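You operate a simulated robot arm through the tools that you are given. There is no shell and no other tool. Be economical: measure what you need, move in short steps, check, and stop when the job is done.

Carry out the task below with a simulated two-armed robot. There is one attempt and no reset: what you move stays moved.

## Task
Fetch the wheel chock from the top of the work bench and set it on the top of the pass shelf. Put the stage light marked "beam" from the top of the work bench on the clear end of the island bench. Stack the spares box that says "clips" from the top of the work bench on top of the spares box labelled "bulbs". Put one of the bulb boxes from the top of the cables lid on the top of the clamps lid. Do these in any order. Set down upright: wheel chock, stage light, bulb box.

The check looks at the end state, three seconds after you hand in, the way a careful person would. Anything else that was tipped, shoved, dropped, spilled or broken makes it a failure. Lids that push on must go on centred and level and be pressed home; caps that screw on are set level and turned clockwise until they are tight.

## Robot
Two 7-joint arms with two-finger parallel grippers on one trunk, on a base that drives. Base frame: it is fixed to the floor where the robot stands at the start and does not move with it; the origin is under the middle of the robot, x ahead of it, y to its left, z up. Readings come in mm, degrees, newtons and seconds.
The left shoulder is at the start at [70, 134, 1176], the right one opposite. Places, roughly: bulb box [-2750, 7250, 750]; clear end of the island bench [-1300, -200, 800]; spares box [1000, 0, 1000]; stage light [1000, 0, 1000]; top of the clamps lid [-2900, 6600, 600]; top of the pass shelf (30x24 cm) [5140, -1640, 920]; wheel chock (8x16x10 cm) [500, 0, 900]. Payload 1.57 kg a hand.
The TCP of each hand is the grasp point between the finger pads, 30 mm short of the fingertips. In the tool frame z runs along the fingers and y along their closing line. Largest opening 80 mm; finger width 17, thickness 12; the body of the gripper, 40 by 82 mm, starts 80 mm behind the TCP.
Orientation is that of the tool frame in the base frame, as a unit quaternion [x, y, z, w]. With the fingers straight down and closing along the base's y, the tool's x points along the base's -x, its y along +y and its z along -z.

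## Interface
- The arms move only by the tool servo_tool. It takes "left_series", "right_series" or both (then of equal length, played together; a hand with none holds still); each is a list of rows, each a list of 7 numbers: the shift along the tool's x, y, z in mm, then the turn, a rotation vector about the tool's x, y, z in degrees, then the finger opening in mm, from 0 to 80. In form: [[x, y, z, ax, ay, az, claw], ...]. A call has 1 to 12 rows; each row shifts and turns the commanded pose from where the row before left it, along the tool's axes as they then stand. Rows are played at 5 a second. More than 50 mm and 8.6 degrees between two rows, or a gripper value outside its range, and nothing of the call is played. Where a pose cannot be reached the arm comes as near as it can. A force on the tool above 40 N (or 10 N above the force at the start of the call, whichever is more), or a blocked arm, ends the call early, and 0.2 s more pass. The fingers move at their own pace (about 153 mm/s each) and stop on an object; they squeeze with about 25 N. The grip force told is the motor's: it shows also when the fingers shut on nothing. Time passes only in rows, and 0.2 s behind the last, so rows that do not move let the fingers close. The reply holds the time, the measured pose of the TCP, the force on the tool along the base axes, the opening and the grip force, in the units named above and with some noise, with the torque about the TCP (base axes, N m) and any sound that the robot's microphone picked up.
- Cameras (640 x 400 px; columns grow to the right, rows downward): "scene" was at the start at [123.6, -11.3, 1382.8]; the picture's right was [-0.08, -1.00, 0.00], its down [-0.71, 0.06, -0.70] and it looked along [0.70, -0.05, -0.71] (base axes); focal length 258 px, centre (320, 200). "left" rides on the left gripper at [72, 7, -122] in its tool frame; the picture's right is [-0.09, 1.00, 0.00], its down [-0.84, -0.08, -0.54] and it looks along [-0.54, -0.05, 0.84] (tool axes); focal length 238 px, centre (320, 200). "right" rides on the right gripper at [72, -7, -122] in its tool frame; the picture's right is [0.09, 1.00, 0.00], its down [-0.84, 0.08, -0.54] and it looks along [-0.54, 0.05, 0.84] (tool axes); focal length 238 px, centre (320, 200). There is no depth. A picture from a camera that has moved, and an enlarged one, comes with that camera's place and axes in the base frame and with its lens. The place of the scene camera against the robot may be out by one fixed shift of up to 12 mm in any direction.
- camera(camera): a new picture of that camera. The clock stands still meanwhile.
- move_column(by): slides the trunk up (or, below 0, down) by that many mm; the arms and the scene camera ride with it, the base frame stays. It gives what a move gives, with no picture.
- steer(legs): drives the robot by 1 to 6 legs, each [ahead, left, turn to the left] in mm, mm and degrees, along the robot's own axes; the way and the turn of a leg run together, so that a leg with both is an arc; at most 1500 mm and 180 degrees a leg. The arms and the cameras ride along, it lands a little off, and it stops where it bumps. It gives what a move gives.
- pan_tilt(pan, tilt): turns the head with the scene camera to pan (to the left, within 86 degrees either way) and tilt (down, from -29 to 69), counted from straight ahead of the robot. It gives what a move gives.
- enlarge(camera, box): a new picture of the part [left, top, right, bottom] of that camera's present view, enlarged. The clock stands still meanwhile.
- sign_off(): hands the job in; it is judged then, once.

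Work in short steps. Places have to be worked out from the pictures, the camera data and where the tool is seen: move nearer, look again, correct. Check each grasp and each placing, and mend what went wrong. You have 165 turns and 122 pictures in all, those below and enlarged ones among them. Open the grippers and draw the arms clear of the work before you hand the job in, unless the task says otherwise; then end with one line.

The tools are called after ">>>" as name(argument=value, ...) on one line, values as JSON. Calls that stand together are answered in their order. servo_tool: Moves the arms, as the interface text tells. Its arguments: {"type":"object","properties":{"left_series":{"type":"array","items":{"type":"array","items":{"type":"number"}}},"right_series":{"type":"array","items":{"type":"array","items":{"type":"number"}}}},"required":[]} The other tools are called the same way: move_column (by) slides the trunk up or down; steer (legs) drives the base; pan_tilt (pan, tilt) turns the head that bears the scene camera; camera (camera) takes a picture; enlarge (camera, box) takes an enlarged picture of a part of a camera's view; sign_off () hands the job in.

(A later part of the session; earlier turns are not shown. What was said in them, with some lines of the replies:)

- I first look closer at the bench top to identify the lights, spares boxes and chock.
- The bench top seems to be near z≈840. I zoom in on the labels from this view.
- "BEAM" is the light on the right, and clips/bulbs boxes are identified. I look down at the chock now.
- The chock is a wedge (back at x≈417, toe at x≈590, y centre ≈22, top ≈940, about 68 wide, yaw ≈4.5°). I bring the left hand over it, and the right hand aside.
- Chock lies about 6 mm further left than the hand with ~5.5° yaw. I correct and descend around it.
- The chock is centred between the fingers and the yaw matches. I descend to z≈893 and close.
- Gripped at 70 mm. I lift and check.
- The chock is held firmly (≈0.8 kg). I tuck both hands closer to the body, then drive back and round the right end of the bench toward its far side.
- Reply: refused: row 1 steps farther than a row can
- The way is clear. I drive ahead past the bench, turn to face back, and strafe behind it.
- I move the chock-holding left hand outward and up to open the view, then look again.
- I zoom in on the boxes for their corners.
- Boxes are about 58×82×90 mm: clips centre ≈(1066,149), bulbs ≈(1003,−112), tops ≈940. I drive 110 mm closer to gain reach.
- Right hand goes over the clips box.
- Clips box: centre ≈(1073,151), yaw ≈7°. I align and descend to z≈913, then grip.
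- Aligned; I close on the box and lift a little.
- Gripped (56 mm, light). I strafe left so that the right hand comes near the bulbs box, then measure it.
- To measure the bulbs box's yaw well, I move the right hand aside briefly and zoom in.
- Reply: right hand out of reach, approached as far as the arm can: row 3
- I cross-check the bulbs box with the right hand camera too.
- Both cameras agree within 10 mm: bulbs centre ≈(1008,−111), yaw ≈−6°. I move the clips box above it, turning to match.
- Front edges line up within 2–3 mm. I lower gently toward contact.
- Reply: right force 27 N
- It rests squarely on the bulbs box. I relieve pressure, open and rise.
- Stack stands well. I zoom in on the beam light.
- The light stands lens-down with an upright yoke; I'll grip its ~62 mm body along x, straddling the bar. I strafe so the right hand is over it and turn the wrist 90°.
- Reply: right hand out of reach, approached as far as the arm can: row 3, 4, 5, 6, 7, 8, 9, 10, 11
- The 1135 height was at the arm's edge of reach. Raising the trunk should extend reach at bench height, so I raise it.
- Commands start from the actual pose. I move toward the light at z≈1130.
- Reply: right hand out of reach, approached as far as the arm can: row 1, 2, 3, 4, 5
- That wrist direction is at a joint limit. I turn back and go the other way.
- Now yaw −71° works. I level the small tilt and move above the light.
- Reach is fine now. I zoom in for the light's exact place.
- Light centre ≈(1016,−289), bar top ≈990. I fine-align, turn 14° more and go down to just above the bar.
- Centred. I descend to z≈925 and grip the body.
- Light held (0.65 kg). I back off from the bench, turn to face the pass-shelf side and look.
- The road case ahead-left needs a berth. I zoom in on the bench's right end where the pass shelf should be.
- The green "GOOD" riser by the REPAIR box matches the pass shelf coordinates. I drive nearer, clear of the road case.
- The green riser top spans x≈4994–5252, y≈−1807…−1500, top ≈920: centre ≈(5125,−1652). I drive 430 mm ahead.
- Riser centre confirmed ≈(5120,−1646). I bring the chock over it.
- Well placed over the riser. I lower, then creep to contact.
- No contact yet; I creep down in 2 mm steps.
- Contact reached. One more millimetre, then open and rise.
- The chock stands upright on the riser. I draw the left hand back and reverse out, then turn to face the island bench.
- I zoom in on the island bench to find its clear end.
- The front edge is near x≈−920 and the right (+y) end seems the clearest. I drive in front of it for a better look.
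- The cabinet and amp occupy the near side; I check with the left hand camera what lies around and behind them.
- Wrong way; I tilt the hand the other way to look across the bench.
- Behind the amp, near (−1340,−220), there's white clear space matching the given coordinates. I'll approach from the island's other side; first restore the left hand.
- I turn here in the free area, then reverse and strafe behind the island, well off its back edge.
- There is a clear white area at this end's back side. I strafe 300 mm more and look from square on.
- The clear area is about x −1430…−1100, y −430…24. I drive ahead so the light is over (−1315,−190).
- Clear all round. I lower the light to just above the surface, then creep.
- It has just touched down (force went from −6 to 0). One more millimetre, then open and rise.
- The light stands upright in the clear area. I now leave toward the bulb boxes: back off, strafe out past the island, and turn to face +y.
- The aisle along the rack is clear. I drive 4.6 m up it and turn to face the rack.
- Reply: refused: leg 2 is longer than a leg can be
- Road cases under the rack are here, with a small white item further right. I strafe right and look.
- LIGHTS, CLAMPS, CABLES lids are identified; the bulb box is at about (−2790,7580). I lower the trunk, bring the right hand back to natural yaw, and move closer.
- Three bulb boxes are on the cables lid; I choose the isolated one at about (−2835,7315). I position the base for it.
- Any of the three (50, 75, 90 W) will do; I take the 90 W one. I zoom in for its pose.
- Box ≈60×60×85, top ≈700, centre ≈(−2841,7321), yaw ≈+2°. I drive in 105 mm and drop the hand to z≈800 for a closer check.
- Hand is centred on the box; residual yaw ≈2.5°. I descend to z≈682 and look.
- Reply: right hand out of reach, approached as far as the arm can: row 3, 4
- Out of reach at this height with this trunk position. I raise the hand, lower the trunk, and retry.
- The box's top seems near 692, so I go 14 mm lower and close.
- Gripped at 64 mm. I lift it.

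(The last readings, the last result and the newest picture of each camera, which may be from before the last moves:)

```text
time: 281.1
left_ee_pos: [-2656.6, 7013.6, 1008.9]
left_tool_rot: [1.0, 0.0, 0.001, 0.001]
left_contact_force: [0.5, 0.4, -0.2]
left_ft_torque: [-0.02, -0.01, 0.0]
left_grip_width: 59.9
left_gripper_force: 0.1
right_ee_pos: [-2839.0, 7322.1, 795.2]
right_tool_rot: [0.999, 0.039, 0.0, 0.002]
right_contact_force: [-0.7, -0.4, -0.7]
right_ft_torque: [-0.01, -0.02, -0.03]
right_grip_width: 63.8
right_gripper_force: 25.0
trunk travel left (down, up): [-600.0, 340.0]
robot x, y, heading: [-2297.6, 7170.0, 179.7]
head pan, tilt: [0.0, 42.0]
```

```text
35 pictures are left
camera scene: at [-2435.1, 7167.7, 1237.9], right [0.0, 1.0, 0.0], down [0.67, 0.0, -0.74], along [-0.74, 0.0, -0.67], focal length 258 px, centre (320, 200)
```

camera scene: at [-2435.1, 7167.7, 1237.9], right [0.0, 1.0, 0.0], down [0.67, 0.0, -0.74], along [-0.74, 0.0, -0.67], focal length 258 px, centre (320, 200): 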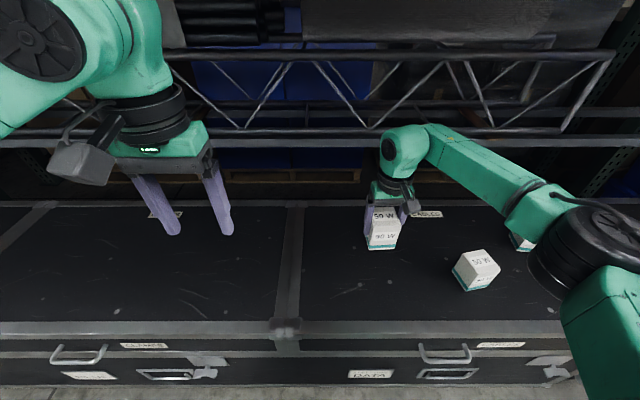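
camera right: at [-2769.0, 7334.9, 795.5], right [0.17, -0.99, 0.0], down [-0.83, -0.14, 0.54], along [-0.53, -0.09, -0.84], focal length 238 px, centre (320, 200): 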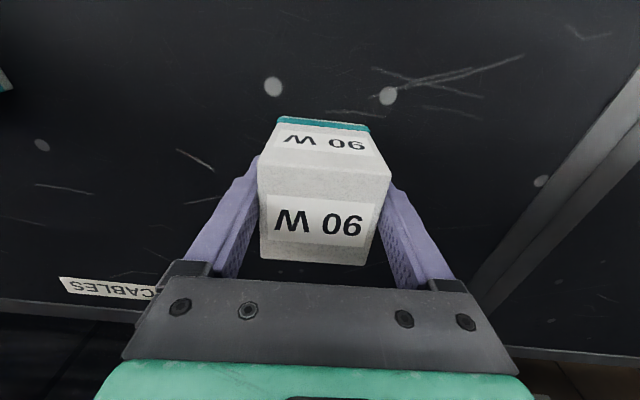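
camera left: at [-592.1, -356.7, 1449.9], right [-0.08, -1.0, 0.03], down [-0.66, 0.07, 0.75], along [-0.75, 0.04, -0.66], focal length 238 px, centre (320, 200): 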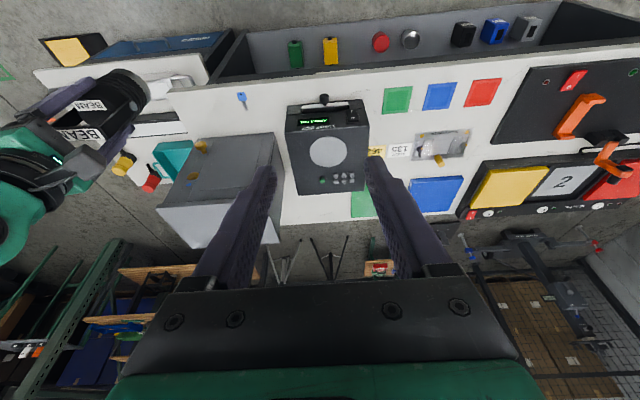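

Held. I strafe 680 mm left over the clamps lid.

>>> steer(legs=[[0, 680, 0]])

>>> camera(camera="scene")

>>> camera(camera="right")

```text
time: 284.9
left_ee_pos: [-2657.4, 6330.0, 1010.3]
left_tool_rot: [1.0, 0.0, 0.0, 0.0]
left_contact_force: [0.1, -0.6, -0.1]
left_ft_torque: [0.0, 0.01, 0.03]
left_grip_width: 60.1
left_gripper_force: 0.0
right_ee_pos: [-2841.6, 6639.5, 793.9]
right_tool_rot: [0.999, 0.039, 0.0, 0.0]
right_contact_force: [-0.4, -0.1, -0.8]
right_ft_torque: [0.0, 0.0, 0.01]
right_grip_width: 63.7
right_gripper_force: 25.0
trunk travel left (down, up): [-600.0, 340.0]
robot x, y, heading: [-2296.0, 6489.8, 179.7]
head pan, tilt: [0.0, 42.0]
```

```text
34 pictures are left
camera scene: at [-2436.1, 6483.4, 1237.9], right [0.0, 1.0, 0.0], down [0.67, 0.0, -0.74], along [-0.74, 0.0, -0.67], focal length 258 px, centre (320, 200)
```

scene: 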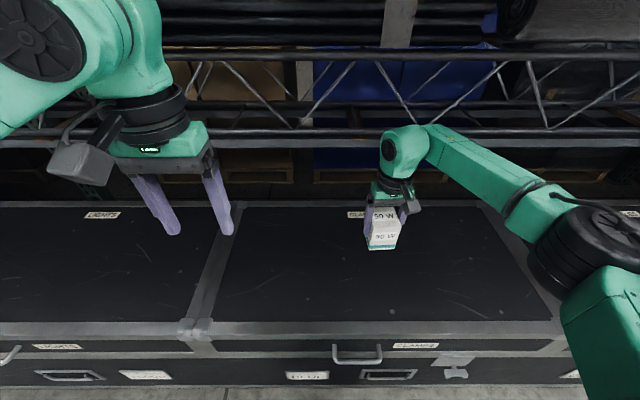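

```text
33 pictures are left
camera right: at [-2769.6, 6650.9, 916.3], right [0.17, -0.99, 0.0], down [-0.83, -0.14, 0.54], along [-0.53, -0.09, -0.84], focal length 238 px, centre (320, 200)
```

right: 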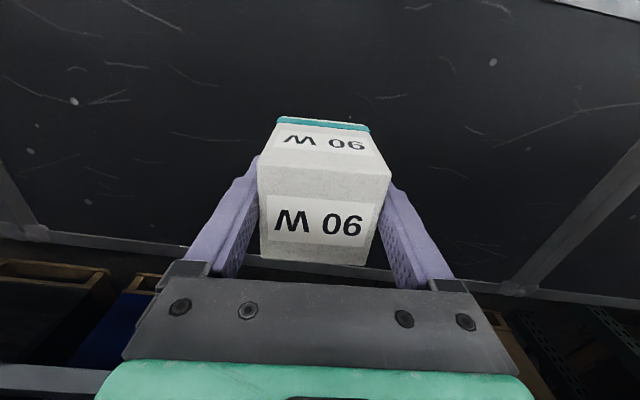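

Over the clamps lid, well inside its edges. I lower to just above the expected 672.

>>> servo_tool(right_series=[[0, 0, 40, 0, 0, 0, 45], [0, 0, 40, 0, 0, 0, 45], [0, 0, 34, 0, 0, 0, 45], [0, 0, 3, 0, 0, 0, 45], [0, 0, 0, 0, 0, 0, 45]])

>>> servo_tool(right_series=[[0, 0, 2, 0, 0, 0, 45], [0, 0, 2, 0, 0, 0, 45], [0, 0, 0, 0, 0, 0, 45]])

```text
time: 286.1
left_ee_pos: [-2658.1, 6331.1, 1009.1]
left_tool_rot: [1.0, 0.0, -0.001, 0.001]
left_contact_force: [-0.9, 0.2, 0.0]
left_ft_torque: [0.01, -0.02, 0.0]
left_grip_width: 60.2
left_gripper_force: 0.0
right_ee_pos: [-2839.7, 6639.1, 676.2]
right_tool_rot: [0.999, 0.039, 0.0, 0.001]
right_contact_force: [0.2, 0.2, -1.1]
right_ft_torque: [0.01, 0.0, 0.01]
right_grip_width: 63.9
right_gripper_force: 24.5
trunk travel left (down, up): [-600.0, 340.0]
robot x, y, heading: [-2294.5, 6483.8, 180.0]
head pan, tilt: [0.0, 42.0]
```

```text
time: 286.9
left_ee_pos: [-2657.8, 6330.9, 1010.3]
left_tool_rot: [1.0, 0.0, 0.0, 0.0]
left_contact_force: [-1.0, 0.3, -0.4]
left_ft_torque: [0.0, 0.01, -0.04]
left_grip_width: 59.9
left_gripper_force: 0.1
right_ee_pos: [-2840.8, 6639.4, 673.3]
right_tool_rot: [0.999, 0.039, -0.001, 0.002]
right_contact_force: [-0.9, 1.4, 2.8]
right_ft_torque: [0.18, -0.02, 0.02]
right_grip_width: 64.2
right_gripper_force: 24.6
trunk travel left (down, up): [-600.0, 340.0]
robot x, y, heading: [-2296.3, 6488.8, 179.7]
head pan, tilt: [0.0, 42.0]
```

Contact (≈3.5 N). I press 1 mm, open and rise.

>>> servo_tool(right_series=[[0, 0, 1, 0, 0, 0, 45], [0, 0, 0, 0, 0, 0, 66], [0, 0, 0, 0, 0, 0, 80], [0, 0, 0, 0, 0, 0, 80], [0, 0, -15, 0, 0, 0, 80], [0, 0, -40, 0, 0, 0, 80], [0, 0, -45, 0, 0, 0, 80], [0, 0, -45, 0, 0, 0, 80], [0, 0, 0, 0, 0, 0, 80]])

>>> camera(camera="right")

>>> camera(camera="scene")

```text
time: 288.9
left_ee_pos: [-2657.6, 6329.3, 1010.9]
left_tool_rot: [1.0, 0.001, 0.001, 0.001]
left_contact_force: [0.5, 0.0, 0.0]
left_ft_torque: [-0.02, 0.02, 0.01]
left_grip_width: 59.8
left_gripper_force: 0.0
right_ee_pos: [-2841.5, 6639.4, 817.3]
right_tool_rot: [0.999, 0.041, 0.0, 0.001]
right_contact_force: [-0.5, 0.7, 0.3]
right_ft_torque: [0.01, 0.02, 0.01]
right_grip_width: 80.2
right_gripper_force: 0.1
trunk travel left (down, up): [-600.0, 340.0]
robot x, y, heading: [-2290.8, 6488.7, 179.9]
head pan, tilt: [0.0, 42.0]
```

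```text
32 pictures are left
camera right: at [-2769.9, 6651.3, 939.8], right [0.17, -0.99, 0.0], down [-0.83, -0.14, 0.54], along [-0.53, -0.09, -0.84], focal length 238 px, centre (320, 200)
```

right: 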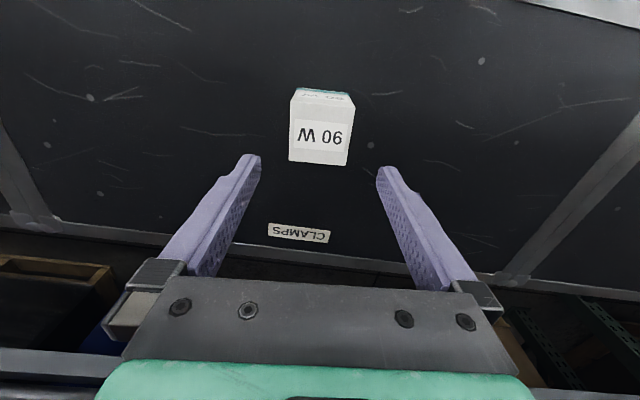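

```text
31 pictures are left
camera scene: at [-2436.3, 6483.6, 1237.9], right [0.0, 1.0, 0.0], down [0.67, 0.0, -0.74], along [-0.74, 0.0, -0.67], focal length 258 px, centre (320, 200)
```

scene: 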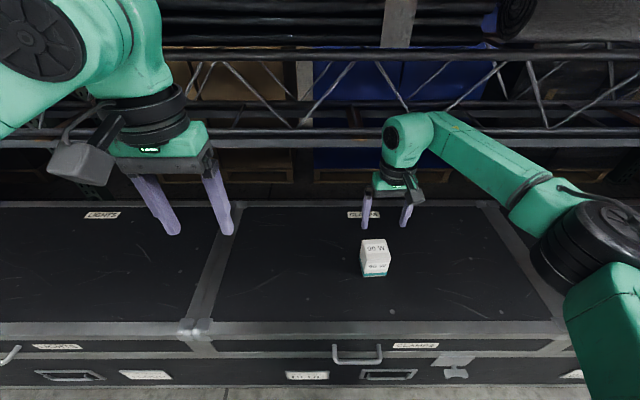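

The box stands upright on the clamps lid. I back away to draw the arms clear.

>>> steer(legs=[[-600, 0, 0]])

>>> camera(camera="scene")

```text
time: 292.3
left_ee_pos: [-2062.5, 6329.2, 1009.3]
left_tool_rot: [1.0, 0.002, 0.0, 0.0]
left_contact_force: [1.1, -0.2, 0.3]
left_ft_torque: [0.0, 0.02, 0.0]
left_grip_width: 60.4
left_gripper_force: 0.1
right_ee_pos: [-2245.7, 6636.5, 818.3]
right_tool_rot: [0.999, 0.04, 0.0, 0.001]
right_contact_force: [-0.4, -0.2, 0.5]
right_ft_torque: [0.03, 0.0, 0.01]
right_grip_width: 80.0
right_gripper_force: 0.1
trunk travel left (down, up): [-600.0, 340.0]
robot x, y, heading: [-1699.5, 6486.1, -179.8]
head pan, tilt: [0.0, 42.0]
```

```text
30 pictures are left
camera scene: at [-1840.4, 6482.5, 1238.0], right [0.0, 1.0, 0.0], down [0.67, 0.0, -0.74], along [-0.74, 0.0, -0.67], focal length 258 px, centre (320, 200)
```

scene: 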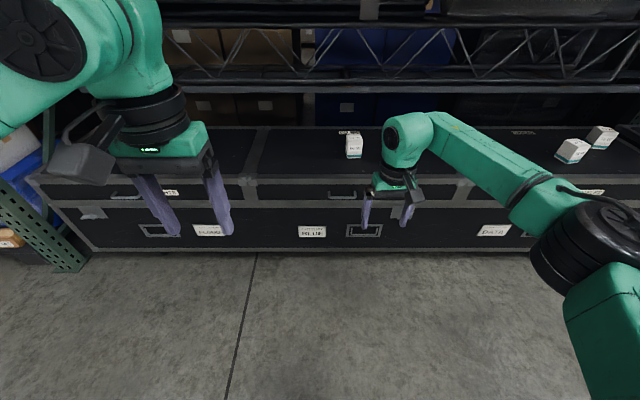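

All four placements are done, the hands are empty and clear; I hand in.

>>> sign_off()

```text
The job is handed in.
```

All four items are placed and I handed the job in: the chock is upright on the pass shelf, the beam light is upright on the island bench's clear end, the clips box is on the bulbs box, and the 90 W bulb box is upright on the clamps lid.
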